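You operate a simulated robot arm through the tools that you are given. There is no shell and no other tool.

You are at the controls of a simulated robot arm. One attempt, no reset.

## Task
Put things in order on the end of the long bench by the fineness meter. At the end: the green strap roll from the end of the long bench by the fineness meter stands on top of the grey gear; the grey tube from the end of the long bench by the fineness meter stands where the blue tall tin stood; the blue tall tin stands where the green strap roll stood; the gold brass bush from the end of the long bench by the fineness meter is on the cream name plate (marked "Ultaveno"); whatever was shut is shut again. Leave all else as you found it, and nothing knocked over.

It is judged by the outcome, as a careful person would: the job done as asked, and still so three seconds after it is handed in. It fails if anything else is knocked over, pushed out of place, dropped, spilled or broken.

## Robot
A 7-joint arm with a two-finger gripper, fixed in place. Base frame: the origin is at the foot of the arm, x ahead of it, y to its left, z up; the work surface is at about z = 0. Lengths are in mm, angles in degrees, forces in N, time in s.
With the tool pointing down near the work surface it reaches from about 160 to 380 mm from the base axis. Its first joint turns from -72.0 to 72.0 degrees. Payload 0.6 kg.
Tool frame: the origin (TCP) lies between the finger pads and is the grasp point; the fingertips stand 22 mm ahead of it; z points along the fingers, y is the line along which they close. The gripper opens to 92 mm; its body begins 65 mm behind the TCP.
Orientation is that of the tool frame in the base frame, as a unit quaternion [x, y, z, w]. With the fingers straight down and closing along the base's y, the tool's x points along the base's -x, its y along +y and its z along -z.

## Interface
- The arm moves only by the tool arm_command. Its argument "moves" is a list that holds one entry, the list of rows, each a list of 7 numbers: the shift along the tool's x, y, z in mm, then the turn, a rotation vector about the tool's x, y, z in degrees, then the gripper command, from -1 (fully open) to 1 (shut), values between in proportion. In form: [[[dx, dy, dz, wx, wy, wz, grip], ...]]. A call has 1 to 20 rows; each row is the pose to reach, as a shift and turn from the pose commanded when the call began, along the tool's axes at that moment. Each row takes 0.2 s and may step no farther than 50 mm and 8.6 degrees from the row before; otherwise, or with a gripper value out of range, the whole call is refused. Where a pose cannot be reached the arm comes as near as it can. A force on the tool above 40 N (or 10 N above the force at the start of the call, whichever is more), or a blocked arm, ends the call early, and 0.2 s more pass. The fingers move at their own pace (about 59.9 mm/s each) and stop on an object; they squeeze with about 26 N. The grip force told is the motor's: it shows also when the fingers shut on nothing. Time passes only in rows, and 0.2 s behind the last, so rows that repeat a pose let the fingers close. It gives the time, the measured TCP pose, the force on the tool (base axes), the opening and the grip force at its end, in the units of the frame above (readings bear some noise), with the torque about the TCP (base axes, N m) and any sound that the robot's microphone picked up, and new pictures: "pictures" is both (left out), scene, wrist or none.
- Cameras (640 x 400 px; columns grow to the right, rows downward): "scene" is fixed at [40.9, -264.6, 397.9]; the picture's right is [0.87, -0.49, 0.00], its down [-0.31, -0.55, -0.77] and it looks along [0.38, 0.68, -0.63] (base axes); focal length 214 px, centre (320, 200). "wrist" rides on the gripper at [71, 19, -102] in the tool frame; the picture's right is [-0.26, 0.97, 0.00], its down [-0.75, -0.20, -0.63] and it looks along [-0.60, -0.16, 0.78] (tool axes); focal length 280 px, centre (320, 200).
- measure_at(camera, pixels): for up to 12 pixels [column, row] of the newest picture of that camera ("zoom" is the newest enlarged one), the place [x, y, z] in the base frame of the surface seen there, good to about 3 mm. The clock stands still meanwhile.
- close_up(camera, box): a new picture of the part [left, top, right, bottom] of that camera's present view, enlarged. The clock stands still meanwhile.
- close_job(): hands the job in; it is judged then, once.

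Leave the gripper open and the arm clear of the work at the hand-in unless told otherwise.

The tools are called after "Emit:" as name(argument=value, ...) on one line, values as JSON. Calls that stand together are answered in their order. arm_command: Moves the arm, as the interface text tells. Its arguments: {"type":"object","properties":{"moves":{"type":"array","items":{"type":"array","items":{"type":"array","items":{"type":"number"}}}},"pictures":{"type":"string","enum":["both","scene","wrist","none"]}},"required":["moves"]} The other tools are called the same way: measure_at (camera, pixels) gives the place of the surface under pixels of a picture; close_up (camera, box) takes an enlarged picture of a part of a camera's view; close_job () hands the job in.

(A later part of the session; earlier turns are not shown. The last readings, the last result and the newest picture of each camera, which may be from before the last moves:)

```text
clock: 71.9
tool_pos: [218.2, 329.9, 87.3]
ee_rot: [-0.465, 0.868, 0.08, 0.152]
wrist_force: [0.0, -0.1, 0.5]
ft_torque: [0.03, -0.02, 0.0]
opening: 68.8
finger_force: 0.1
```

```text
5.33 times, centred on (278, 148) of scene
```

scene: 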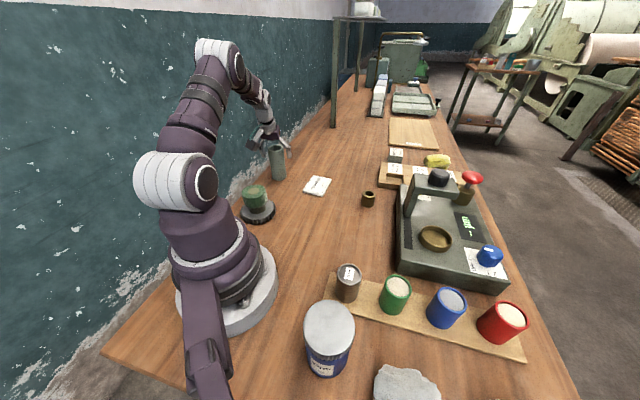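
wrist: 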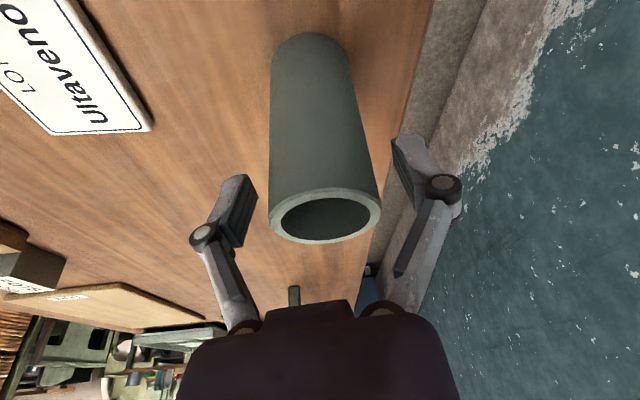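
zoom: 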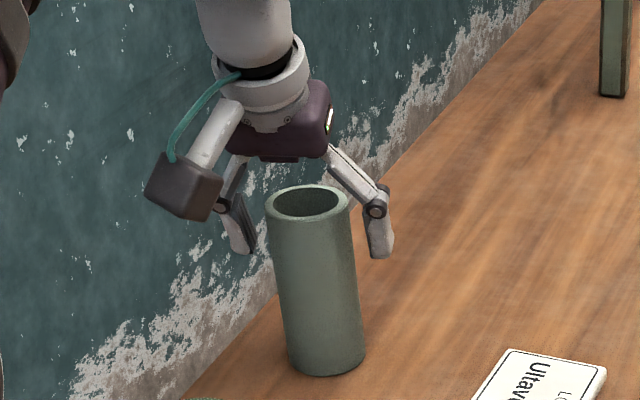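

The fingers straddle the tube evenly. I'll close on it gradually.

Emit:
arm_command(moves=[[[0, 0, 0, 0, 0, 0, -0.35], [0, 0, 0, 0, 0, 0, -0.2], [0, 0, 0, 0, 0, 0, -0.05], [0, 0, 0, 0, 0, 0, 0.2], [0, 0, 0, 0, 0, 0, 1], [0, 0, 0, 0, 0, 0, 1]]])

Emit:
close_up(camera="scene", box=[230, 110, 326, 185])

```text
clock: 73.3
tool_pos: [218.3, 330.0, 87.8]
ee_rot: [-0.465, 0.868, 0.081, 0.154]
wrist_force: [-1.4, 0.1, 3.3]
ft_torque: [-0.05, -0.03, 0.02]
opening: 46.3
finger_force: 25.8
```

scene: 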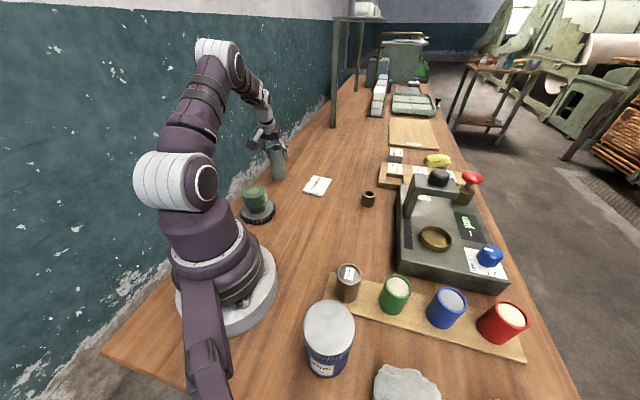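
wrist: 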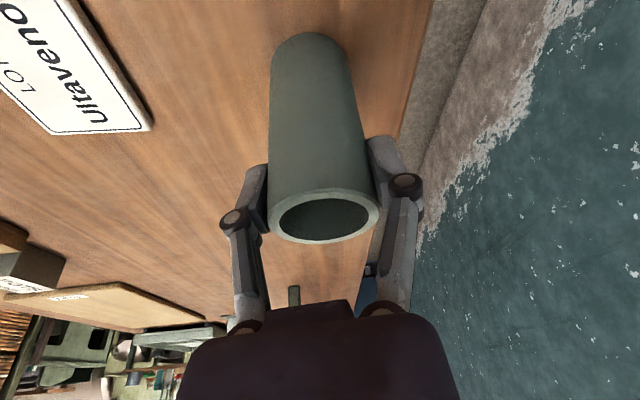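

```text
5.33 times, centred on (278, 148) of scene
```

zoom: 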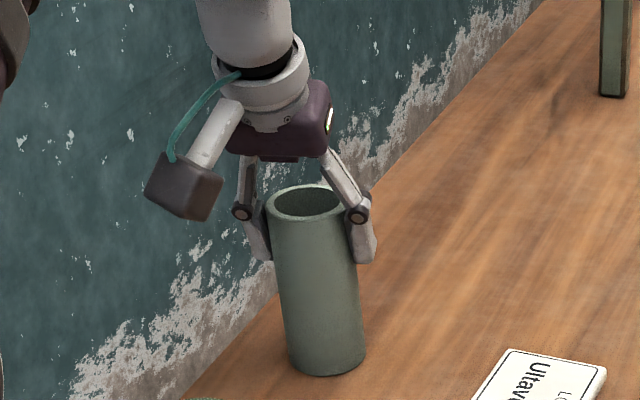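

Gripped at 46.3 mm with 26 N. I'll lift vertically 6 mm, slowly, and check.

Emit:
arm_command(moves=[[[-0.17, 0, -0.47, 0, 0, 0, 1], [-0.34, 0, -0.94, 0, 0, 0, 1], [-0.68, 0, -1.88, 0, 0, 0, 1], [-1.03, 0, -2.82, 0, 0, 0, 1], [-1.37, 0, -3.76, 0, 0, 0, 1], [-1.71, 0, -4.7, 0, 0, 0, 1], [-2.05, 0, -5.64, 0, 0, 0, 1], [-2.05, 0, -5.64, 0, 0, 0, 1]]])

Emit:
close_up(camera="scene", box=[230, 110, 326, 185])

```text
clock: 75.1
tool_pos: [218.5, 329.8, 93.7]
ee_rot: [-0.465, 0.868, 0.079, 0.154]
wrist_force: [1.0, -0.3, -0.6]
ft_torque: [0.01, 0.02, 0.03]
opening: 46.6
finger_force: 25.9
```

scene: 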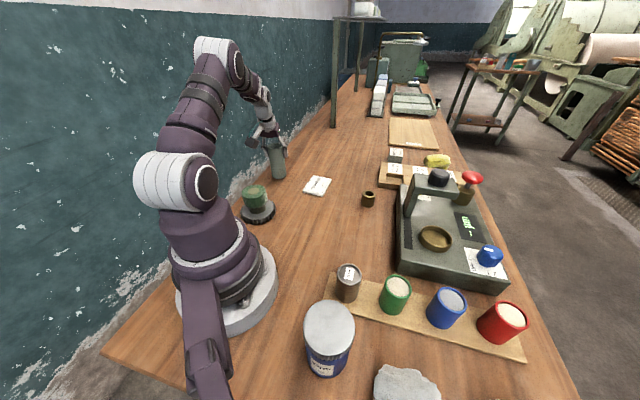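
wrist: 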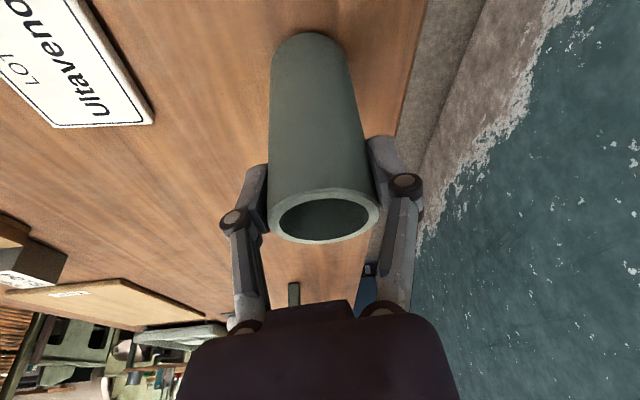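

```text
5.33 times, centred on (278, 148) of scene
```

zoom: 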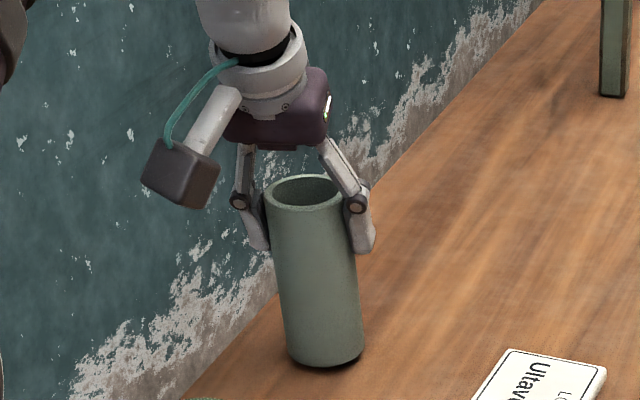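

The tube hangs straight and follows. I'll lift about 50 mm more and draw it in toward the base by 60 mm, keeping the tilt so it stays upright.

Emit:
arm_command(moves=[[[-0.68, 0, -1.88, 0, 0, 0, 1], [-1.7, 0, -4.7, 0, 0, 0, 1], [-3.1, 0, -8.5, 0, 0, 0, 1], [-4.8, 0, -13.2, 0, 0, 0, 1], [-5.0, 0, -19.5, 0, 0, 0, 1], [-3.6, 0, -27.4, 0, 0, 0, 1], [-0.3, 0, -36.1, 0, 0, 0, 1], [4.8, 0, -45.4, 0, 0, 0, 1], [11.2, 0, -54.1, 0, 0, 0, 1], [18.6, 0, -60, 0, 0, 0, 1], [27.1, 0, -63.1, 0, 0, 0, 1], [33.7, 0, -65.5, 0, 0, 0, 1], [37.4, 0, -66.8, 0, 0, 0, 1], [39.3, 0, -67.5, 0, 0, 0, 1], [39.3, 0, -67.5, 0, 0, 0, 1]]])

```text
clock: 78.3
tool_pos: [184.8, 279.9, 143.7]
ee_rot: [-0.465, 0.868, 0.08, 0.153]
wrist_force: [0.4, 0.7, 0.6]
ft_torque: [-0.01, 0.0, 0.0]
opening: 46.7
finger_force: 26.1
```

scene: 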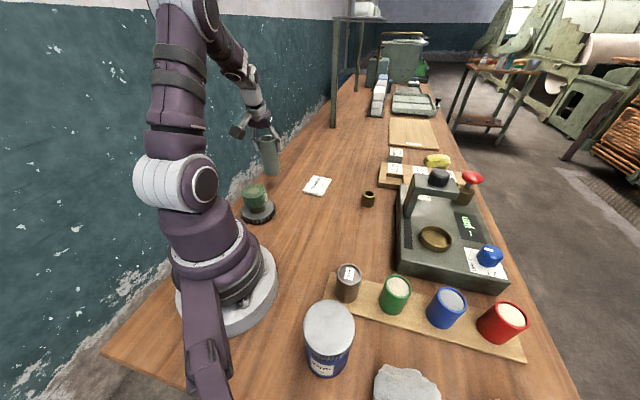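
wrist: 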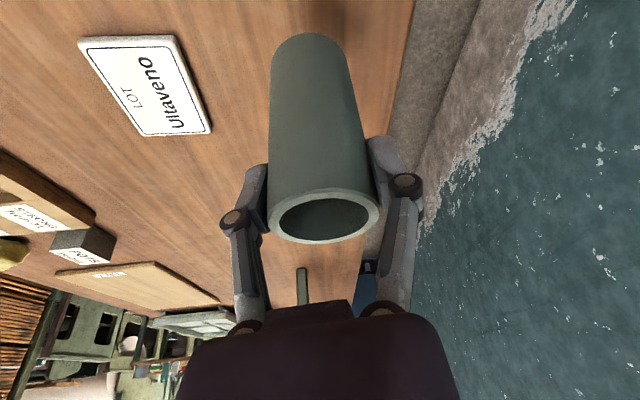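

The tube is steady at 46.7 mm opening. Now I'll swing it round to above the tin's old place (304,-6), keeping the tilt and turning about the vertical.

Emit:
arm_command(moves=[[[0.3, -3.8, -0.1, 0.2, 0, 0.54, 1], [1.5, -13.9, -0.5, 0.79, 0, 2.16, 1], [4.1, -30.5, -1.5, 1.77, 0, 4.87, 1], [8.2, -50.2, -3.0, 2.96, 0, 8.12, 1], [13.3, -69.4, -4.8, 4.14, 0, 11.36, 1], [19.5, -88.2, -7.1, 5.32, 0, 14.61, 1], [26.9, -106.5, -9.8, 6.5, 0, 17.85, 1], [35.1, -124.0, -12.8, 7.68, 0, 21.1, 1], [44.3, -141.0, -16.1, 8.87, 0, 24.35, 1], [54.2, -157.1, -19.7, 10.05, 0, 27.59, 1], [65.2, -172.5, -23.7, 11.23, 0, 30.84, 1], [76.9, -187.2, -28.0, 12.41, 0, 34.08, 1], [89.3, -200.9, -32.5, 13.59, 0, 37.33, 1], [102.4, -213.7, -37.3, 14.78, 0, 40.58, 1], [116.2, -225.6, -42.3, 15.96, 0, 43.82, 1], [130.5, -236.4, -47.5, 17.14, 0, 47.07, 1], [142.8, -244.8, -52.0, 18.12, 0, 49.77, 1], [152.8, -250.8, -55.6, 18.91, 0, 51.94, 1], [160.5, -255.1, -58.4, 19.5, 0, 53.56, 1], [163.2, -256.5, -59.4, 19.7, 0, 54.1, 1]]])

Emit:
close_up(camera="scene", box=[316, 130, 428, 230])

```text
clock: 82.5
tool_pos: [301.7, -7.1, 146.0]
ee_rot: [0.011, 0.985, -0.004, 0.175]
wrist_force: [0.4, 0.1, -0.6]
ft_torque: [0.02, -0.01, -0.01]
opening: 46.6
finger_force: 25.8
```

scene: 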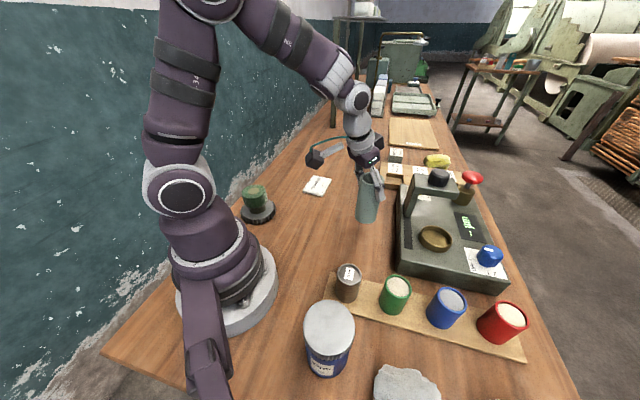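
wrist: 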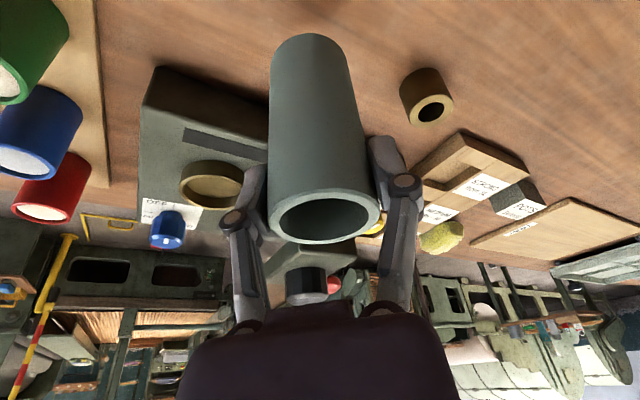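

```text
4.00 times, centred on (372, 180) of scene
```

zoom: 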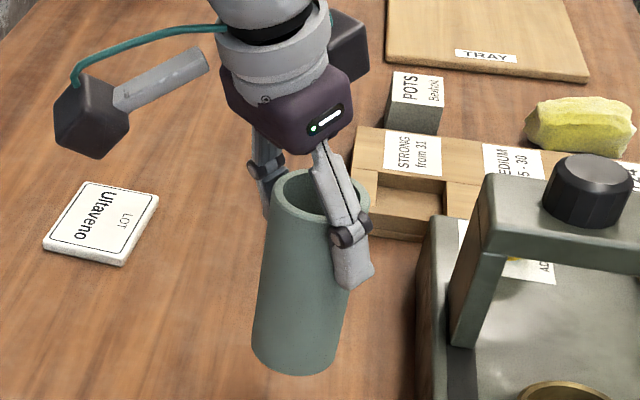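

The tube hangs over the target and looks upright. I'll measure its rim for its exact position.

Emit:
measure_at(camera="wrist", pixels=[[272, 216], [375, 212], [320, 191], [325, 240], [290, 198], [360, 231], [352, 195], [289, 234], [307, 60], [310, 120]])

Emit:
measure_at(camera="zoom", pixels=[[282, 190], [330, 173], [300, 205], [270, 350], [330, 345], [300, 370], [295, 300], [290, 250]])

Emit:
arm_command(moves=[[[0, 0, 0, 0, 0, 0, 1]]], pictures="none")

Emit:
arm_command(moves=[[[0, 0, 0, 0, 0, 0, 1]]], pictures="none")

```text
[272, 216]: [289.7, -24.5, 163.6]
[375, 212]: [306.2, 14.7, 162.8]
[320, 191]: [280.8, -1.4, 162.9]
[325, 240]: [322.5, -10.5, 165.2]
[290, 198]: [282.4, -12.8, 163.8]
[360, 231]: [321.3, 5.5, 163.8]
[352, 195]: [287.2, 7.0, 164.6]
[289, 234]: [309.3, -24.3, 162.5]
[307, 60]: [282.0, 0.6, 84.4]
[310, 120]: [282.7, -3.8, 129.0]
```

```text
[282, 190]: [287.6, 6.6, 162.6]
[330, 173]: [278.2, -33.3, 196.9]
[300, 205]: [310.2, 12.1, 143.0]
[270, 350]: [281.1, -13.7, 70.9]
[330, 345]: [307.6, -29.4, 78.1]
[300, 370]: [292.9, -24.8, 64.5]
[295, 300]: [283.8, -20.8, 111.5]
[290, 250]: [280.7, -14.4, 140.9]
```

```text
clock: 82.9
tool_pos: [302.8, -6.8, 145.5]
ee_rot: [0.01, 0.984, -0.002, 0.176]
wrist_force: [-0.2, 0.7, -0.3]
ft_torque: [0.01, 0.01, 0.0]
opening: 46.7
finger_force: 26.5
```

```text
clock: 83.3
tool_pos: [300.8, -5.8, 145.5]
ee_rot: [0.011, 0.984, -0.004, 0.176]
wrist_force: [-0.1, 0.2, -0.1]
ft_torque: [0.0, 0.03, -0.02]
opening: 46.5
finger_force: 26.4
```

The tube axis is about (301.2,-5.6) with its bottom about 57 mm up. The tin stood at about (304,-6.2), so I'll shift 2.5 mm outward and lower to about 5 mm above the bench.

Emit:
arm_command(moves=[[[0, -0.15, 2.1, 0, 0, 0, 1], [0.4, -0.35, 6.2, 0, 0, 0, 1], [1.75, -0.5, 12.1, 0, 0, 0, 1], [4.15, -0.5, 18.7, 0, 0, 0, 1], [6.54, -0.5, 25.3, 0, 0, 0, 1], [8.94, -0.5, 31.9, 0, 0, 0, 1], [10.99, -0.5, 37.5, 0, 0, 0, 1], [12.7, -0.5, 42.2, 0, 0, 0, 1], [14.07, -0.5, 46, 0, 0, 0, 1], [15.09, -0.5, 48.8, 0, 0, 0, 1], [15.43, -0.5, 49.7, 0, 0, 0, 1], [15.43, -0.5, 49.7, 0, 0, 0, 1]]])

Emit:
close_up(camera="scene", box=[316, 150, 428, 250])

```text
clock: 85.9
tool_pos: [305.1, -6.4, 94.9]
ee_rot: [0.011, 0.984, -0.004, 0.175]
wrist_force: [-1.3, 0.4, -0.6]
ft_torque: [0.01, 0.01, 0.0]
opening: 46.4
finger_force: 25.8
```

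scene: 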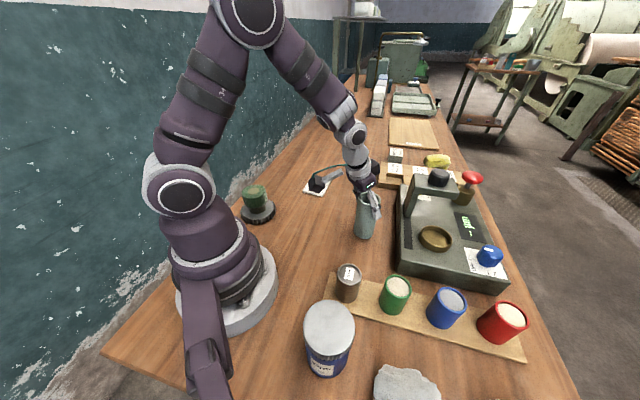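
wrist: 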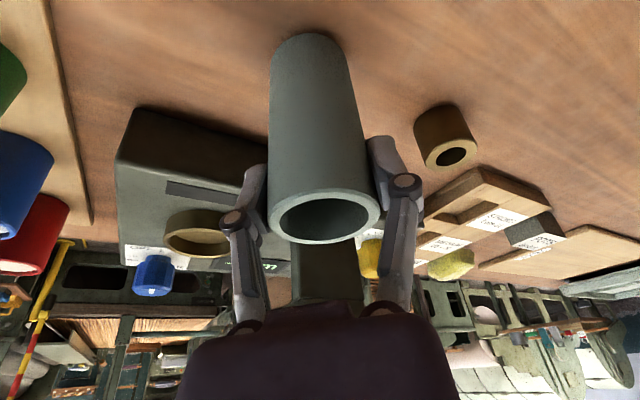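

```text
4.00 times, centred on (372, 200) of scene
```

zoom: 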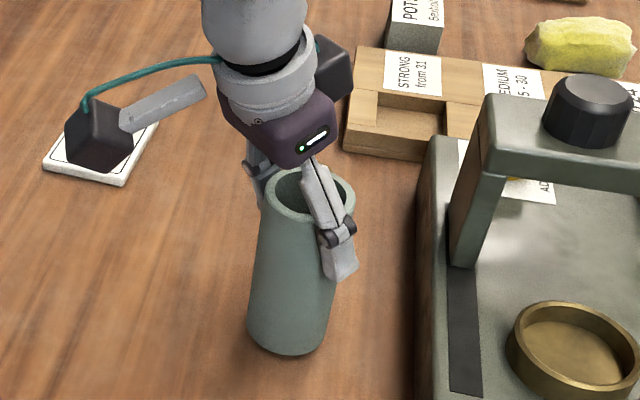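

The tube base lines up with where the tin's base was (about (363,235) in the scene picture). I'll lower the last few millimetres, feeling for contact.

Emit:
arm_command(moves=[[[0.34, 0, 0.94, 0, 0, 0, 1], [0.68, 0, 1.88, 0, 0, 0, 1], [1.03, 0, 2.82, 0, 0, 0, 1], [1.37, 0, 3.76, 0, 0, 0, 1], [1.37, 0, 3.76, 0, 0, 0, 1]]], pictures="none")

Emit:
arm_command(moves=[[[0.24, 0, 0.66, 0, 0, 0, 1], [0.48, 0, 1.32, 0, 0, 0, 1], [0.48, 0, 1.32, 0, 0, 0, 1]]], pictures="none")

```text
clock: 87.1
tool_pos: [303.9, -5.7, 89.9]
ee_rot: [0.01, 0.984, -0.003, 0.175]
wrist_force: [0.8, -0.3, -0.6]
ft_torque: [-0.01, 0.0, 0.0]
opening: 46.3
finger_force: 25.6
```

```text
clock: 87.9
tool_pos: [304.4, -5.5, 89.7]
ee_rot: [0.011, 0.984, -0.003, 0.175]
wrist_force: [-0.3, -1.1, 0.6]
ft_torque: [0.02, 0.0, -0.01]
opening: 46.5
finger_force: 26.3
```

No firm contact yet (z reads 89.7; pickup height was about 87.6). I'll continue down in small steps.

Emit:
arm_command(moves=[[[0.2, 0, 0.56, 0, 0, 0, 1], [0.34, 0, 0.94, 0, 0, 0, 1], [0.34, 0, 0.94, 0, 0, 0, 1]]], pictures="none")

```text
clock: 88.7
tool_pos: [304.5, -7.0, 89.2]
ee_rot: [0.012, 0.984, -0.004, 0.175]
wrist_force: [-2.3, 2.1, 9.8]
ft_torque: [0.0, 0.08, -0.02]
opening: 46.3
finger_force: 26.1
```

Contact at 9.8 N. I'll ease 0.3 mm and open gradually.

Emit:
arm_command(moves=[[[-0.1, 0, -0.28, 0, 0, 0, 1], [-0.1, 0, -0.28, 0, 0, 0, -0.02], [-0.1, 0, -0.28, 0, 0, 0, -0.06], [-0.1, 0, -0.28, 0, 0, 0, -0.12], [-0.1, 0, -0.28, 0, 0, 0, -0.22], [-0.1, 0, -0.28, 0, 0, 0, -0.4], [-0.1, 0, -0.28, 0, 0, 0, -0.65], [-0.1, 0, -0.28, 0, 0, 0, -0.75], [-0.1, 0, -0.28, 0, 0, 0, -0.75]]])

Emit:
close_up(camera="scene", box=[316, 150, 428, 250])

```text
clock: 90.7
tool_pos: [304.1, -6.7, 88.3]
ee_rot: [0.011, 0.984, -0.003, 0.175]
wrist_force: [-0.7, 0.2, -0.9]
ft_torque: [-0.03, 0.0, -0.03]
opening: 80.7
finger_force: 0.1
```

scene: 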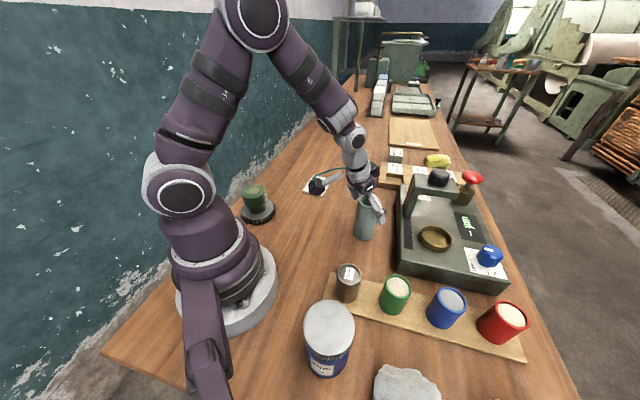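
wrist: 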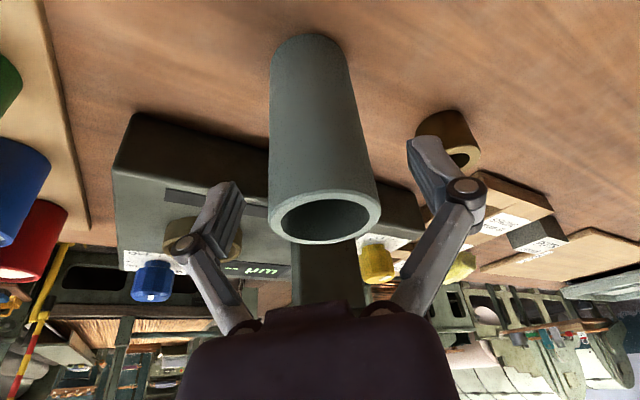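

```text
4.00 times, centred on (372, 200) of scene
```

zoom: 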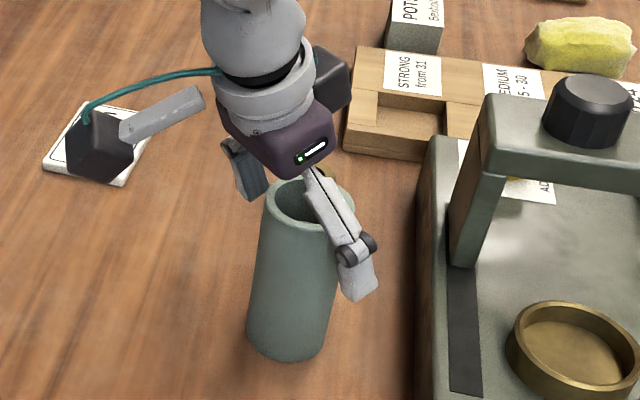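

The tube stands on its own and the fingers are clear. I'll rise vertically well above it.

Emit:
arm_command(moves=[[[-2.7, 0, -7.5, 0, 0, 0, -0.75], [-8.6, 0, -23.5, 0, 0, 0, -0.75], [-17.1, 0, -47, 0, 0, 0, -0.75], [-27.4, 0, -75.2, 0, 0, 0, -0.75], [-37.6, 0, -103.4, 0, 0, 0, -0.75], [-37.6, 0, -103.4, 0, 0, 0, -0.75]]])

Emit:
close_up(camera="scene", box=[316, 160, 428, 250])

Emit:
close_up(camera="wrist", box=[320, 60, 560, 210])

```text
clock: 92.1
tool_pos: [306.6, -6.8, 195.5]
ee_rot: [0.011, 0.985, -0.004, 0.175]
wrist_force: [-0.2, -0.5, 0.1]
ft_torque: [0.0, 0.01, -0.01]
opening: 80.7
finger_force: 0.0
```

scene: 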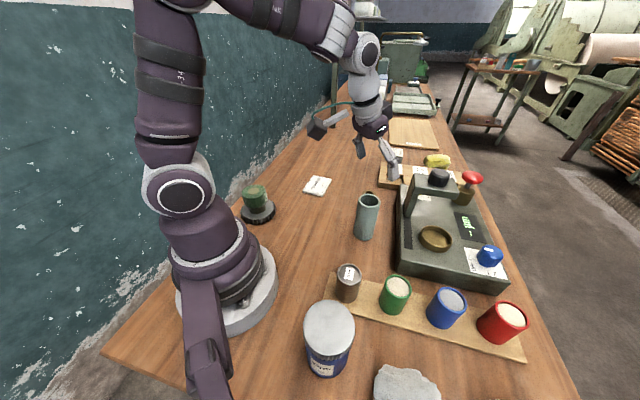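
wrist: 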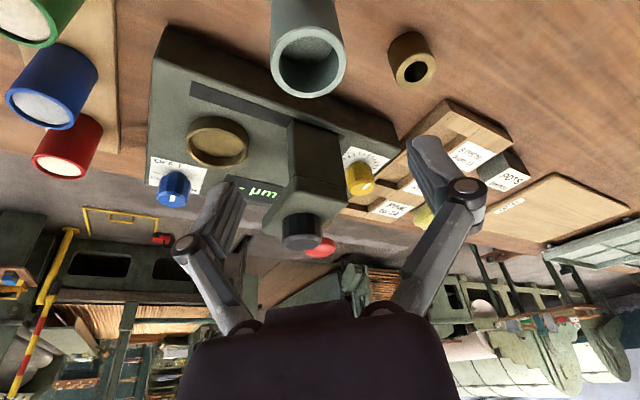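

```text
4.44 times, centred on (372, 205) of scene
```

zoom: 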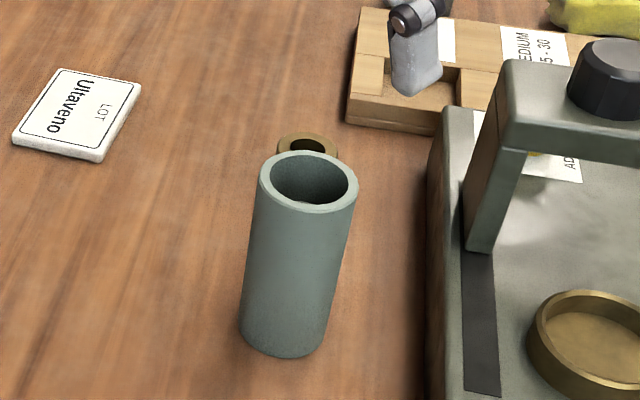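

```text
2.67 times, centred on (440, 135) of wrist
```

zoom: 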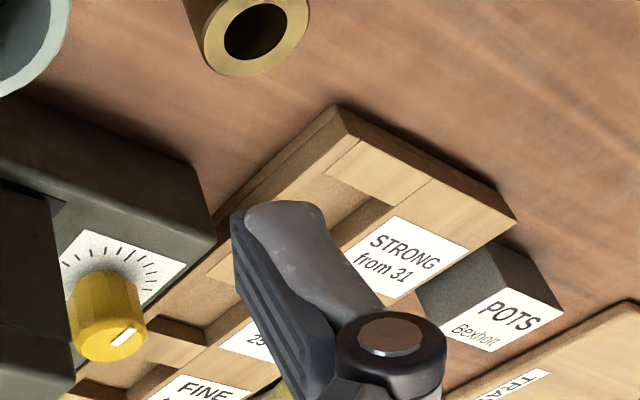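

The tube stands where the tin was. Now I'll look closely at the bush at (412,60) in the wrist picture.

Emit:
close_up(camera="wrist", box=[360, 25, 472, 95])

Emit:
measure_at(camera="wrist", pixels=[[446, 100], [400, 150], [510, 142], [380, 118], [430, 120], [340, 100], [415, 100]])

```text
5.71 times, centred on (416, 60) of wrist
```

zoom: 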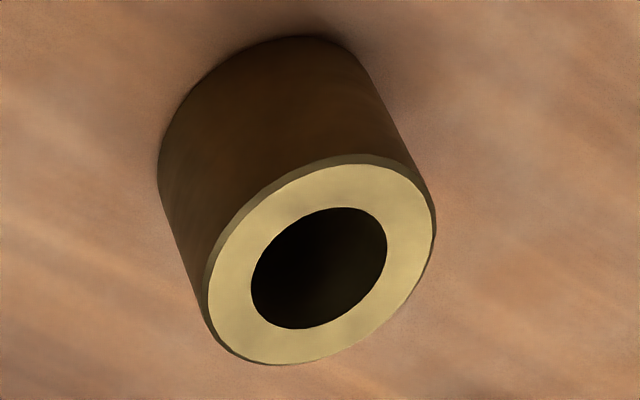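

```text
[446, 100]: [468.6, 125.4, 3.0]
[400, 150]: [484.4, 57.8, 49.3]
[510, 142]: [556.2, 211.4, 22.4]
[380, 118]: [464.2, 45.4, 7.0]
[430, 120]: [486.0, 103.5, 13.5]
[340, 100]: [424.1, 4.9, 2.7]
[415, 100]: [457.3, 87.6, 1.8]
```

I'll measure the bush's top ring in this zoom.

Emit:
measure_at(camera="zoom", pixels=[[230, 290], [412, 235], [330, 182], [305, 346], [260, 225], [385, 305], [395, 190], [243, 340], [300, 110], [200, 180], [370, 110], [330, 280]])

```text
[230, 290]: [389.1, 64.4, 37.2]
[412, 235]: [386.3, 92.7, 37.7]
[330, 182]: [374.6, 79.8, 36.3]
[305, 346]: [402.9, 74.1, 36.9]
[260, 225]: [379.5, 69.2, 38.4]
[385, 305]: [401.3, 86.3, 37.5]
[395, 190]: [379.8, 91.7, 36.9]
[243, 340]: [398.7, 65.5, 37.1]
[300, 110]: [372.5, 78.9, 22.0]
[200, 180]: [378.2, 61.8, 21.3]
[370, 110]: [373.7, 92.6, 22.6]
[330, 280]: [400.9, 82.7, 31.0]
```

The bush is centred at (389,78), top z 37, about 36 mm across, 397 mm from the base; the nearby box is over 70 mm away. I'll keep the 20° tilt, swing the tool over to its direction, then move out and down to TCP z about 90 with a 66 mm opening.

Emit:
arm_command(moves=[[[-6.7, 24.3, 2.4, -1.42, 0, -3.9, -0.6], [-13.4, 48.9, 4.9, -2.9, 0, -7.9, -0.43], [-20.1, 73, 7.3, -4.31, 0, -11.84, -0.43], [-25.2, 76.4, 37.4, -4.31, 0, -11.84, -0.43], [-30.3, 79.7, 67.4, -4.31, 0, -11.84, -0.43], [-35.4, 83, 97.5, -4.31, 0, -11.84, -0.43], [-40.5, 86.4, 127.5, -4.31, 0, -11.84, -0.43], [-40.5, 86.4, 127.5, -4.31, 0, -11.84, -0.43]]])

Emit:
close_up(camera="wrist", box=[240, 50, 400, 150])

```text
clock: 93.9
tool_pos: [386.9, 76.2, 90.0]
ee_rot: [-0.097, 0.98, 0.015, 0.175]
wrist_force: [-0.5, 0.0, 0.1]
ft_torque: [0.0, 0.0, -0.01]
opening: 65.5
finger_force: 0.0
```

scene: 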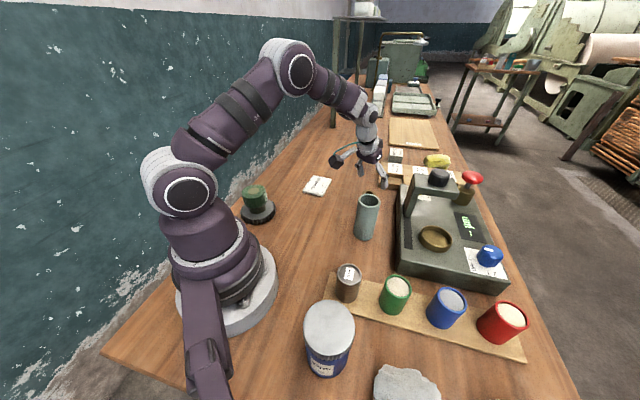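
wrist: 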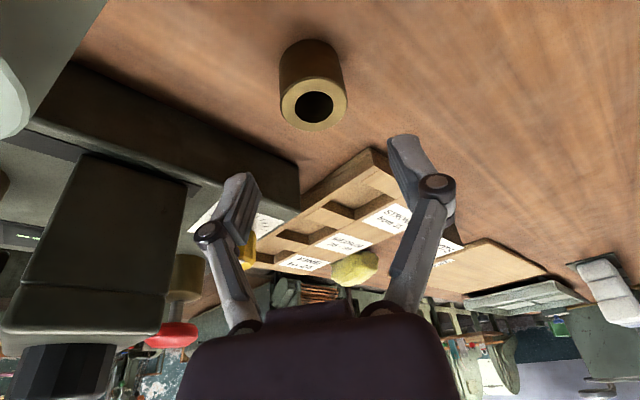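

```text
4.00 times, centred on (320, 100) of wrist
```

zoom: 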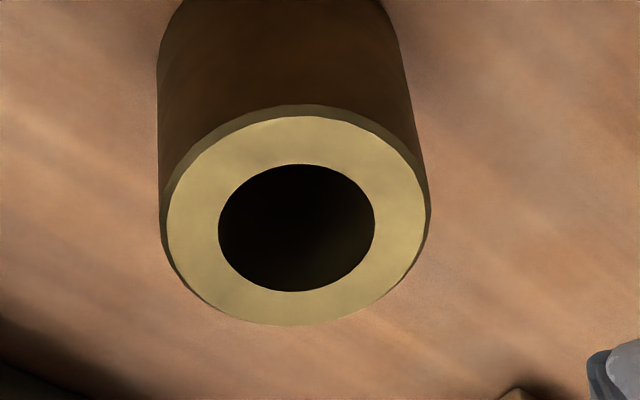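

The bush sits at (314,105) in the wrist picture, about 1.2 mm off in y. I'll correct and descend vertically to TCP z about 28.

Emit:
arm_command(moves=[[[6.4, 0.6, 19, 0, 0, 0, -0.43], [12.9, 1.2, 38, 0, 0, 0, -0.43], [17.7, 1.2, 52.1, 0, 0, 0, -0.43], [20.1, 1.2, 58.7, 0, 0, 0, -0.43], [20.1, 1.2, 58.7, 0, 0, 0, -0.43]]])

Emit:
close_up(camera="wrist", box=[200, 100, 456, 260])

```text
clock: 95.1
tool_pos: [389.9, 78.5, 28.8]
ee_rot: [-0.097, 0.98, 0.015, 0.174]
wrist_force: [-0.1, -0.3, 0.3]
ft_torque: [-0.02, 0.0, -0.01]
opening: 65.8
finger_force: 0.1
```

scene: 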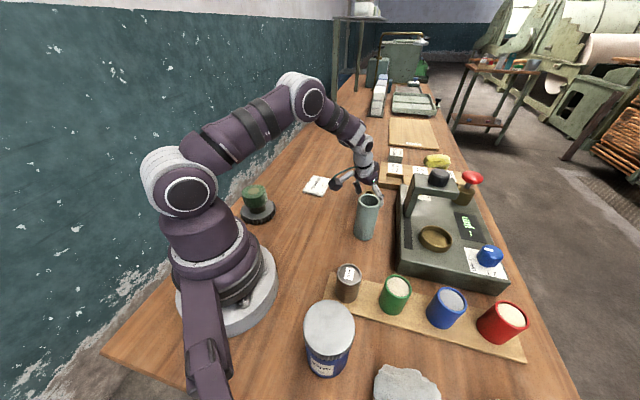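
wrist: 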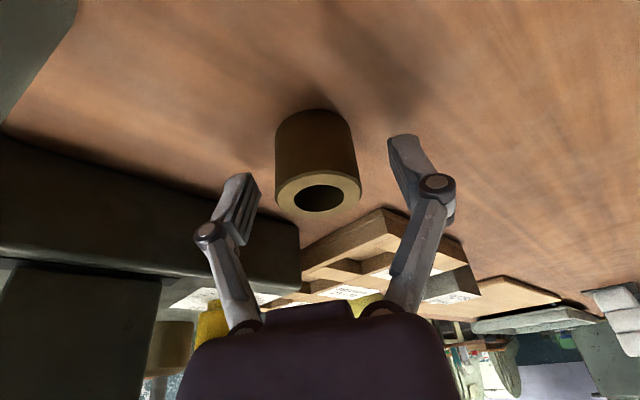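

```text
2.50 times, centred on (328, 180) of wrist
```

zoom: 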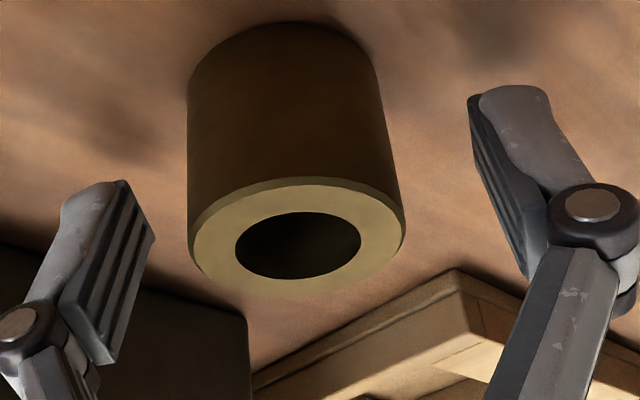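

The bush sits between the pads. I'll nudge 0.6 mm in y and close gently.

Emit:
arm_command(moves=[[[0.5, -0.6, 0, 0, 0, 0, -0.3], [0.5, -0.6, 0, 0, 0, 0, -0.1], [0.5, -0.6, 0, 0, 0, 0, 0.05], [0.5, -0.6, 0, 0, 0, 0, 0.15], [0.5, -0.6, 0, 0, 0, 0, 0.25], [0.5, -0.6, 0, 0, 0, 0, 0.5], [0.5, -0.6, 0, 0, 0, 0, 1], [0.5, -0.6, 0, 0, 0, 0, 1]]])

Emit:
close_up(camera="wrist", box=[200, 100, 456, 260])

```text
clock: 96.9
tool_pos: [389.1, 78.4, 29.2]
ee_rot: [-0.097, 0.98, 0.016, 0.174]
wrist_force: [-2.2, -1.4, 3.3]
ft_torque: [0.0, 0.06, 0.06]
opening: 36.8
finger_force: 26.4
```

scene: 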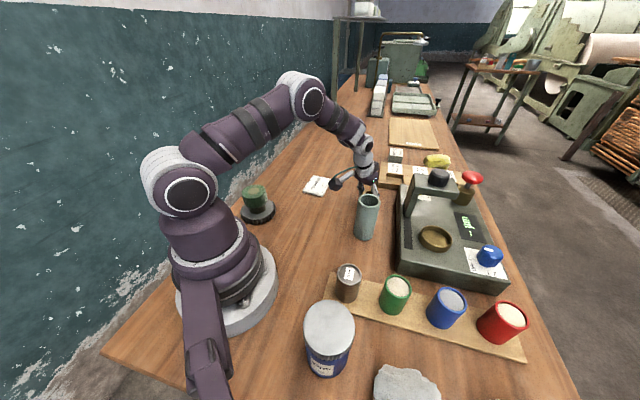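
wrist: 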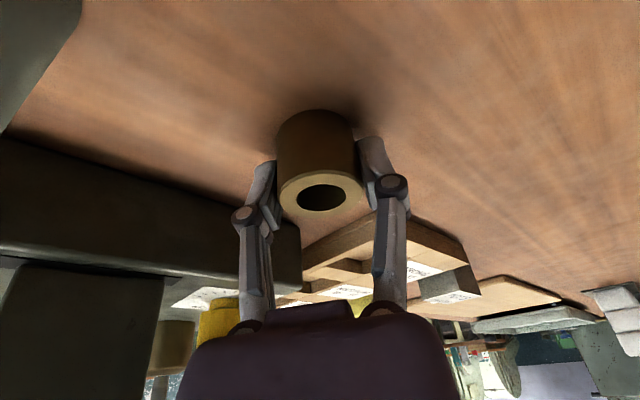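

```text
2.50 times, centred on (328, 180) of wrist
```

zoom: 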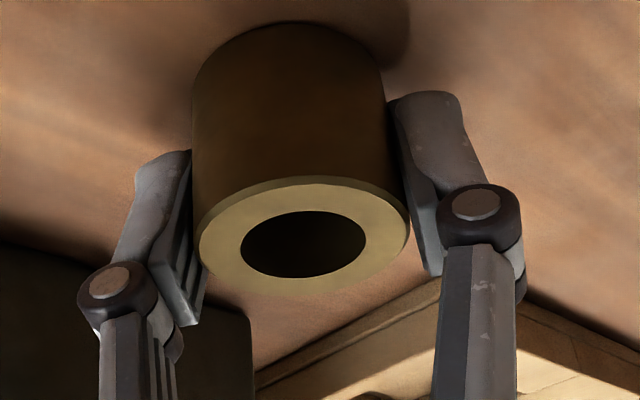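

Gripped at 36.8 mm. I'll lift slowly at first, then up to TCP z about 98.

Emit:
arm_command(moves=[[[-0.17, 0, -0.47, 0, 0, 0, 1], [-0.34, 0, -0.94, 0, 0, 0, 1], [-0.7, 0, -1.9, 0, 0, 0, 1], [-1.2, 0, -3.3, 0, 0, 0, 1], [-1.9, 0, -5.2, 0, 0, 0, 1], [-2.7, 0, -7.5, 0, 0, 0, 1], [-4.1, 0, -11.3, 0, 0, 0, 1], [-5.8, 0, -16, 0, 0, 0, 1], [-7.9, 0, -21.6, 0, 0, 0, 1], [-10.3, 0, -28.2, 0, 0, 0, 1], [-13, 0, -35.7, 0, 0, 0, 1], [-15.7, 0, -43.2, 0, 0, 0, 1], [-18.5, 0, -50.8, 0, 0, 0, 1], [-20.9, 0, -57.3, 0, 0, 0, 1], [-22.6, 0, -62, 0, 0, 0, 1], [-23.6, 0, -64.9, 0, 0, 0, 1], [-23.9, 0, -65.8, 0, 0, 0, 1], [-23.9, 0, -65.8, 0, 0, 0, 1]]])

```text
clock: 100.7
tool_pos: [389.3, 78.9, 97.8]
ee_rot: [-0.097, 0.98, 0.015, 0.175]
wrist_force: [0.0, 0.7, -0.9]
ft_torque: [-0.01, 0.01, -0.02]
opening: 37.2
finger_force: 25.6
```

scene: 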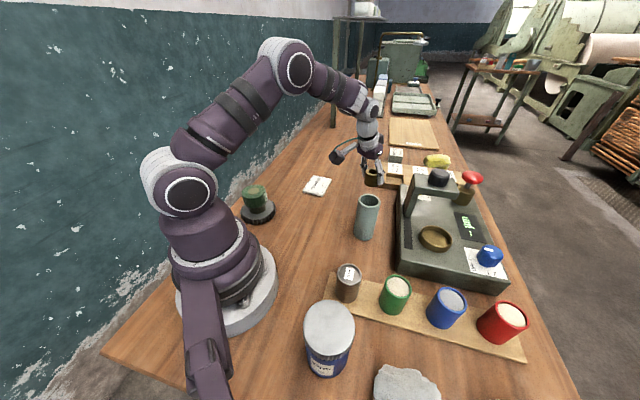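
wrist: 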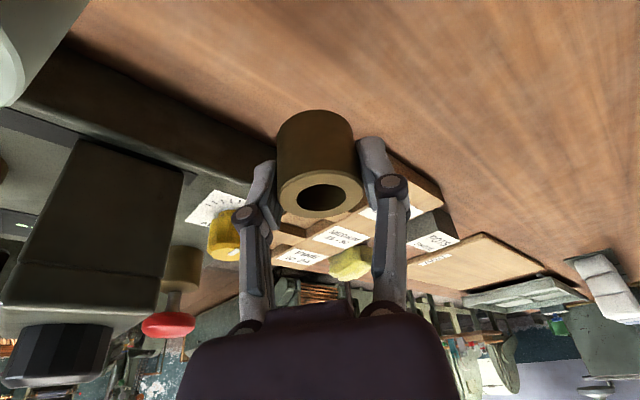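

The bush is held. I'll measure the plate corners more precisely in the scene view, which is now unobstructed.

Emit:
close_up(camera="scene", box=[294, 168, 342, 198])

```text
13.33 times, centred on (318, 183) of scene
```

zoom: 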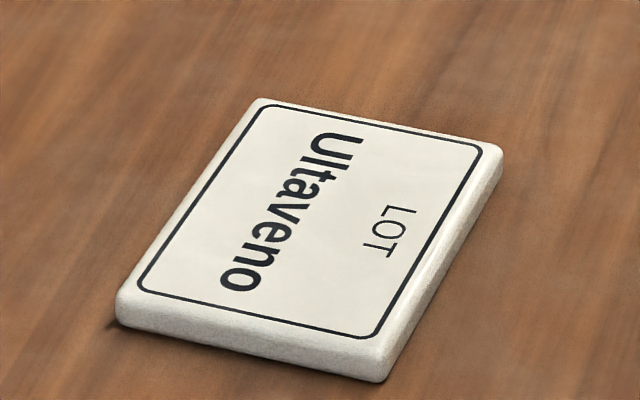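

Emit:
measure_at(camera="zoom", pixels=[[258, 106], [492, 148], [375, 348], [128, 295], [313, 220], [190, 200], [435, 245], [375, 127], [250, 320], [300, 180], [330, 260]])

```text
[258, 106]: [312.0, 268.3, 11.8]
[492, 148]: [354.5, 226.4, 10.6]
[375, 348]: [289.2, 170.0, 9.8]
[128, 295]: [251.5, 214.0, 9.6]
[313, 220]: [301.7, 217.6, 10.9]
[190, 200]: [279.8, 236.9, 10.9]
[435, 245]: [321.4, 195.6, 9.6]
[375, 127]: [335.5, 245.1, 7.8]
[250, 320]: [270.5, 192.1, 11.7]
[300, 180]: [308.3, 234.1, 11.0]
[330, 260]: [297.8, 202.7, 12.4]
```

The plate centre is about (302.5,218) with its top at z about 10.5. I'll carry the bush there at constant height (bush bottom at about 69 mm), turning the tool with the arm.

Emit:
arm_command(moves=[[[1.1, 3.1, -0.4, -0.17, 0, -0.46, 1], [3.2, 9.2, -1.2, -0.5, 0, -1.38, 1], [6.4, 18.4, -2.3, -1.0, 0, -2.75, 1], [10.6, 30.7, -3.9, -1.67, 0, -4.59, 1], [15.4, 44.5, -5.6, -2.42, 0, -6.65, 1], [20.2, 58.4, -7.3, -3.17, 0, -8.72, 1], [25, 72.2, -9.1, -3.92, 0, -10.78, 1], [29.7, 86, -10.8, -4.67, 0, -12.85, 1], [34.5, 99.8, -12.5, -5.42, 0, -14.91, 1], [39.3, 113.7, -14.3, -6.17, 0, -16.98, 1], [43.5, 126, -15.8, -6.84, 0, -18.81, 1], [47.3, 136.7, -17.2, -7.42, 0, -20.42, 1], [50.4, 145.9, -18.3, -7.92, 0, -21.79, 1], [52.3, 151.3, -19, -8.21, 0, -22.6, 1], [53.1, 153.6, -19.3, -8.34, 0, -22.94, 1], [53.1, 153.6, -19.3, -8.34, 0, -22.94, 1]]])

Emit:
close_up(camera="scene", box=[270, 130, 366, 205])

```text
clock: 104.1
tool_pos: [302.5, 218.3, 98.3]
ee_rot: [-0.303, 0.937, 0.051, 0.167]
wrist_force: [0.2, -0.2, -2.0]
ft_torque: [0.02, 0.01, 0.04]
opening: 37.3
finger_force: 25.8
```

scene: 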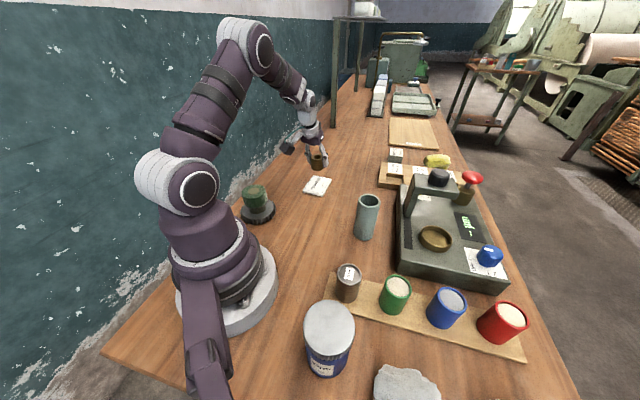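
wrist: 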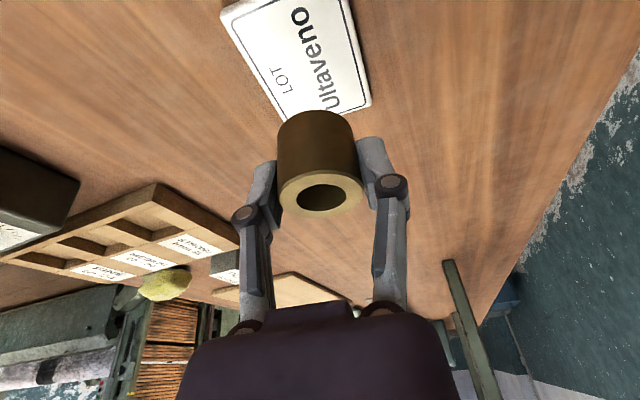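

```text
5.33 times, centred on (318, 168) of scene
```

zoom: 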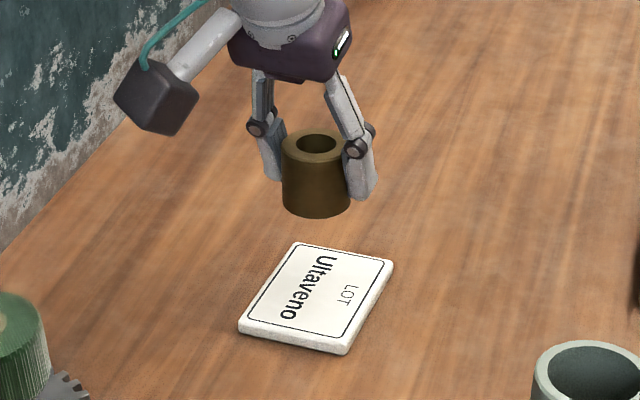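

The bush hangs above the plate. I'll check the alignment by measuring plate points in the wrist picture and the bush's own position.

Emit:
measure_at(camera="wrist", pixels=[[300, 60], [307, 67], [225, 18], [368, 98], [265, 90], [290, 187], [352, 187], [320, 175], [322, 212]])

```text
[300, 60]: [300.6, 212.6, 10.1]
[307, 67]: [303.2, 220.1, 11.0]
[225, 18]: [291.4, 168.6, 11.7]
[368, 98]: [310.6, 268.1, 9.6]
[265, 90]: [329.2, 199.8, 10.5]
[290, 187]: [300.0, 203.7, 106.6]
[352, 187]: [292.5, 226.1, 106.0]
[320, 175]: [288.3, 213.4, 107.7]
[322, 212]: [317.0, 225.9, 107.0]
```

The bush axis (302,218) is right over the plate centre (301,218.4). I'll lower 53 mm, then feel for contact.

Emit:
arm_command(moves=[[[0.68, 0, 1.88, 0, 0, 0, 1], [2.05, 0, 5.64, 0, 0, 0, 1], [4.1, 0, 11.28, 0, 0, 0, 1], [6.5, 0, 17.9, 0, 0, 0, 1], [8.9, 0, 24.4, 0, 0, 0, 1], [11.3, 0, 31, 0, 0, 0, 1], [13.7, 0, 37.6, 0, 0, 0, 1], [15.7, 0, 43.2, 0, 0, 0, 1], [17.1, 0, 47, 0, 0, 0, 1], [18.1, 0, 49.8, 0, 0, 0, 1], [18.1, 0, 49.8, 0, 0, 0, 1]]])

Emit:
close_up(camera="scene", box=[270, 140, 366, 215])

```text
clock: 106.5
tool_pos: [301.9, 218.7, 44.5]
ee_rot: [-0.303, 0.937, 0.05, 0.165]
wrist_force: [0.8, -0.1, -2.3]
ft_torque: [-0.02, -0.01, 0.01]
opening: 37.0
finger_force: 25.7
```

scene: 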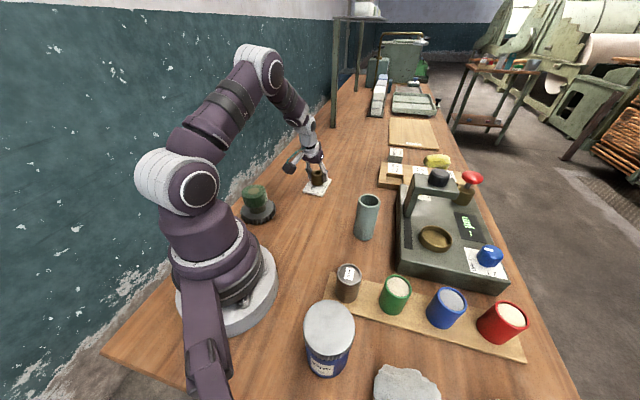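
wrist: 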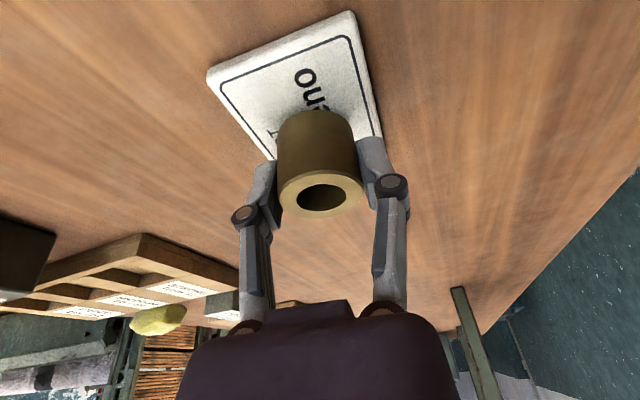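

```text
5.33 times, centred on (318, 178) of scene
```

zoom: 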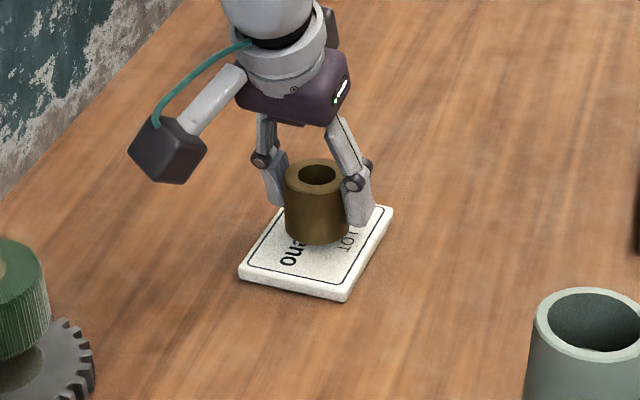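

The bush is centred over the plate with about 5 mm to go. I'll lower slowly to contact.

Emit:
arm_command(moves=[[[0.34, 0, 0.94, 0, 0, 0, 1], [0.68, 0, 1.88, 0, 0, 0, 1], [1.03, 0, 2.82, 0, 0, 0, 1], [1.37, 0, 3.76, 0, 0, 0, 1], [1.37, 0, 3.76, 0, 0, 0, 1]]], pictures="none")

Emit:
arm_command(moves=[[[0.24, 0, 0.66, 0, 0, 0, 1], [0.34, 0, 0.94, 0, 0, 0, 1], [0.34, 0, 0.94, 0, 0, 0, 1]]], pictures="none")

```text
clock: 107.7
tool_pos: [303.8, 218.1, 41.8]
ee_rot: [-0.302, 0.937, 0.051, 0.166]
wrist_force: [-0.4, -0.1, -2.1]
ft_torque: [-0.03, -0.01, 0.03]
opening: 37.4
finger_force: 26.2
```

```text
clock: 108.5
tool_pos: [302.8, 218.5, 40.9]
ee_rot: [-0.302, 0.938, 0.05, 0.166]
wrist_force: [-1.0, -0.1, -1.4]
ft_torque: [0.0, 0.0, -0.01]
opening: 37.0
finger_force: 26.2
```

No contact yet (force -1.4 N, z 40.9). Another millimetre in small steps.

Emit:
arm_command(moves=[[[0.2, 0, 0.56, 0, 0, 0, 1], [0.34, 0, 0.94, 0, 0, 0, 1], [0.34, 0, 0.94, 0, 0, 0, 1]]], pictures="none")

```text
clock: 109.3
tool_pos: [302.6, 218.2, 40.8]
ee_rot: [-0.302, 0.937, 0.051, 0.166]
wrist_force: [0.1, 0.7, -1.6]
ft_torque: [-0.01, 0.03, 0.0]
opening: 37.2
finger_force: 26.1
```

Still free hanging. I'll go another millimetre.

Emit:
arm_command(moves=[[[0.2, 0, 0.56, 0, 0, 0, 1], [0.34, 0, 0.94, 0, 0, 0, 1], [0.34, 0, 0.94, 0, 0, 0, 1]]], pictures="none")

```text
clock: 110.1
tool_pos: [304.7, 218.2, 39.5]
ee_rot: [-0.302, 0.937, 0.05, 0.167]
wrist_force: [-1.9, -0.5, 14.8]
ft_torque: [0.0, 0.08, 0.01]
opening: 37.3
finger_force: 25.8
```

Contact at 14.8 N. I'll ease 0.4 mm and open gradually.

Emit:
arm_command(moves=[[[-0.14, 0, -0.38, 0, 0, 0, 1], [-0.14, 0, -0.38, 0, 0, 0, 0.18], [-0.14, 0, -0.38, 0, 0, 0, 0.14], [-0.14, 0, -0.38, 0, 0, 0, 0.08], [-0.14, 0, -0.38, 0, 0, 0, -0.05], [-0.14, 0, -0.38, 0, 0, 0, -0.25], [-0.14, 0, -0.38, 0, 0, 0, -0.45], [-0.14, 0, -0.38, 0, 0, 0, -0.45]]])

Emit:
close_up(camera="scene", box=[270, 140, 366, 215])

```text
clock: 111.9
tool_pos: [303.0, 218.6, 39.5]
ee_rot: [-0.302, 0.937, 0.051, 0.167]
wrist_force: [1.0, 0.6, 0.3]
ft_torque: [0.01, 0.02, -0.02]
opening: 66.8
finger_force: 0.1
```

scene: 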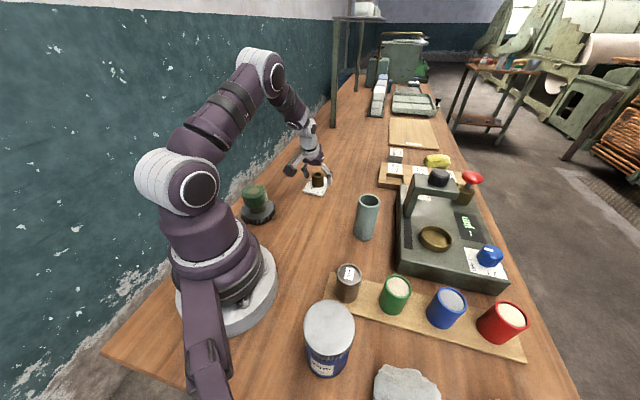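
wrist: 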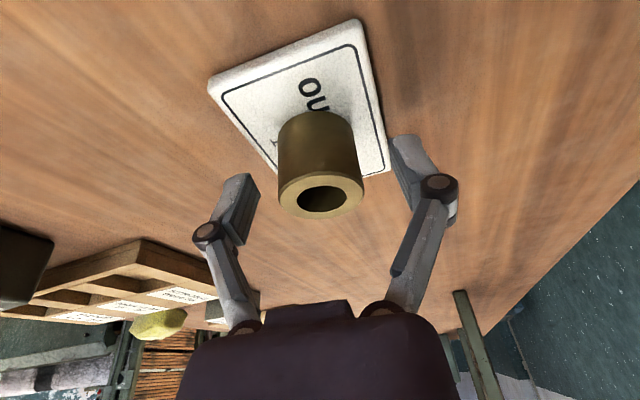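

```text
5.33 times, centred on (318, 178) of scene
```

zoom: 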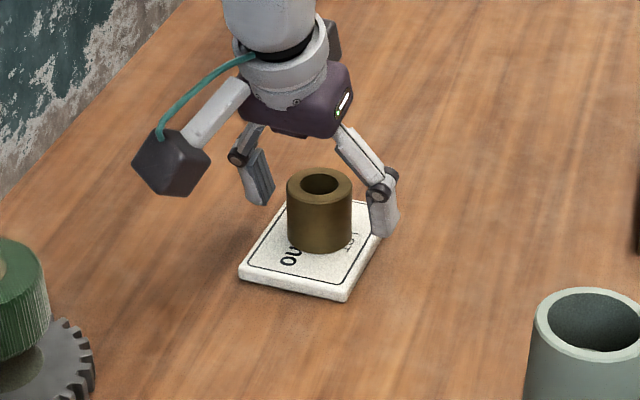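

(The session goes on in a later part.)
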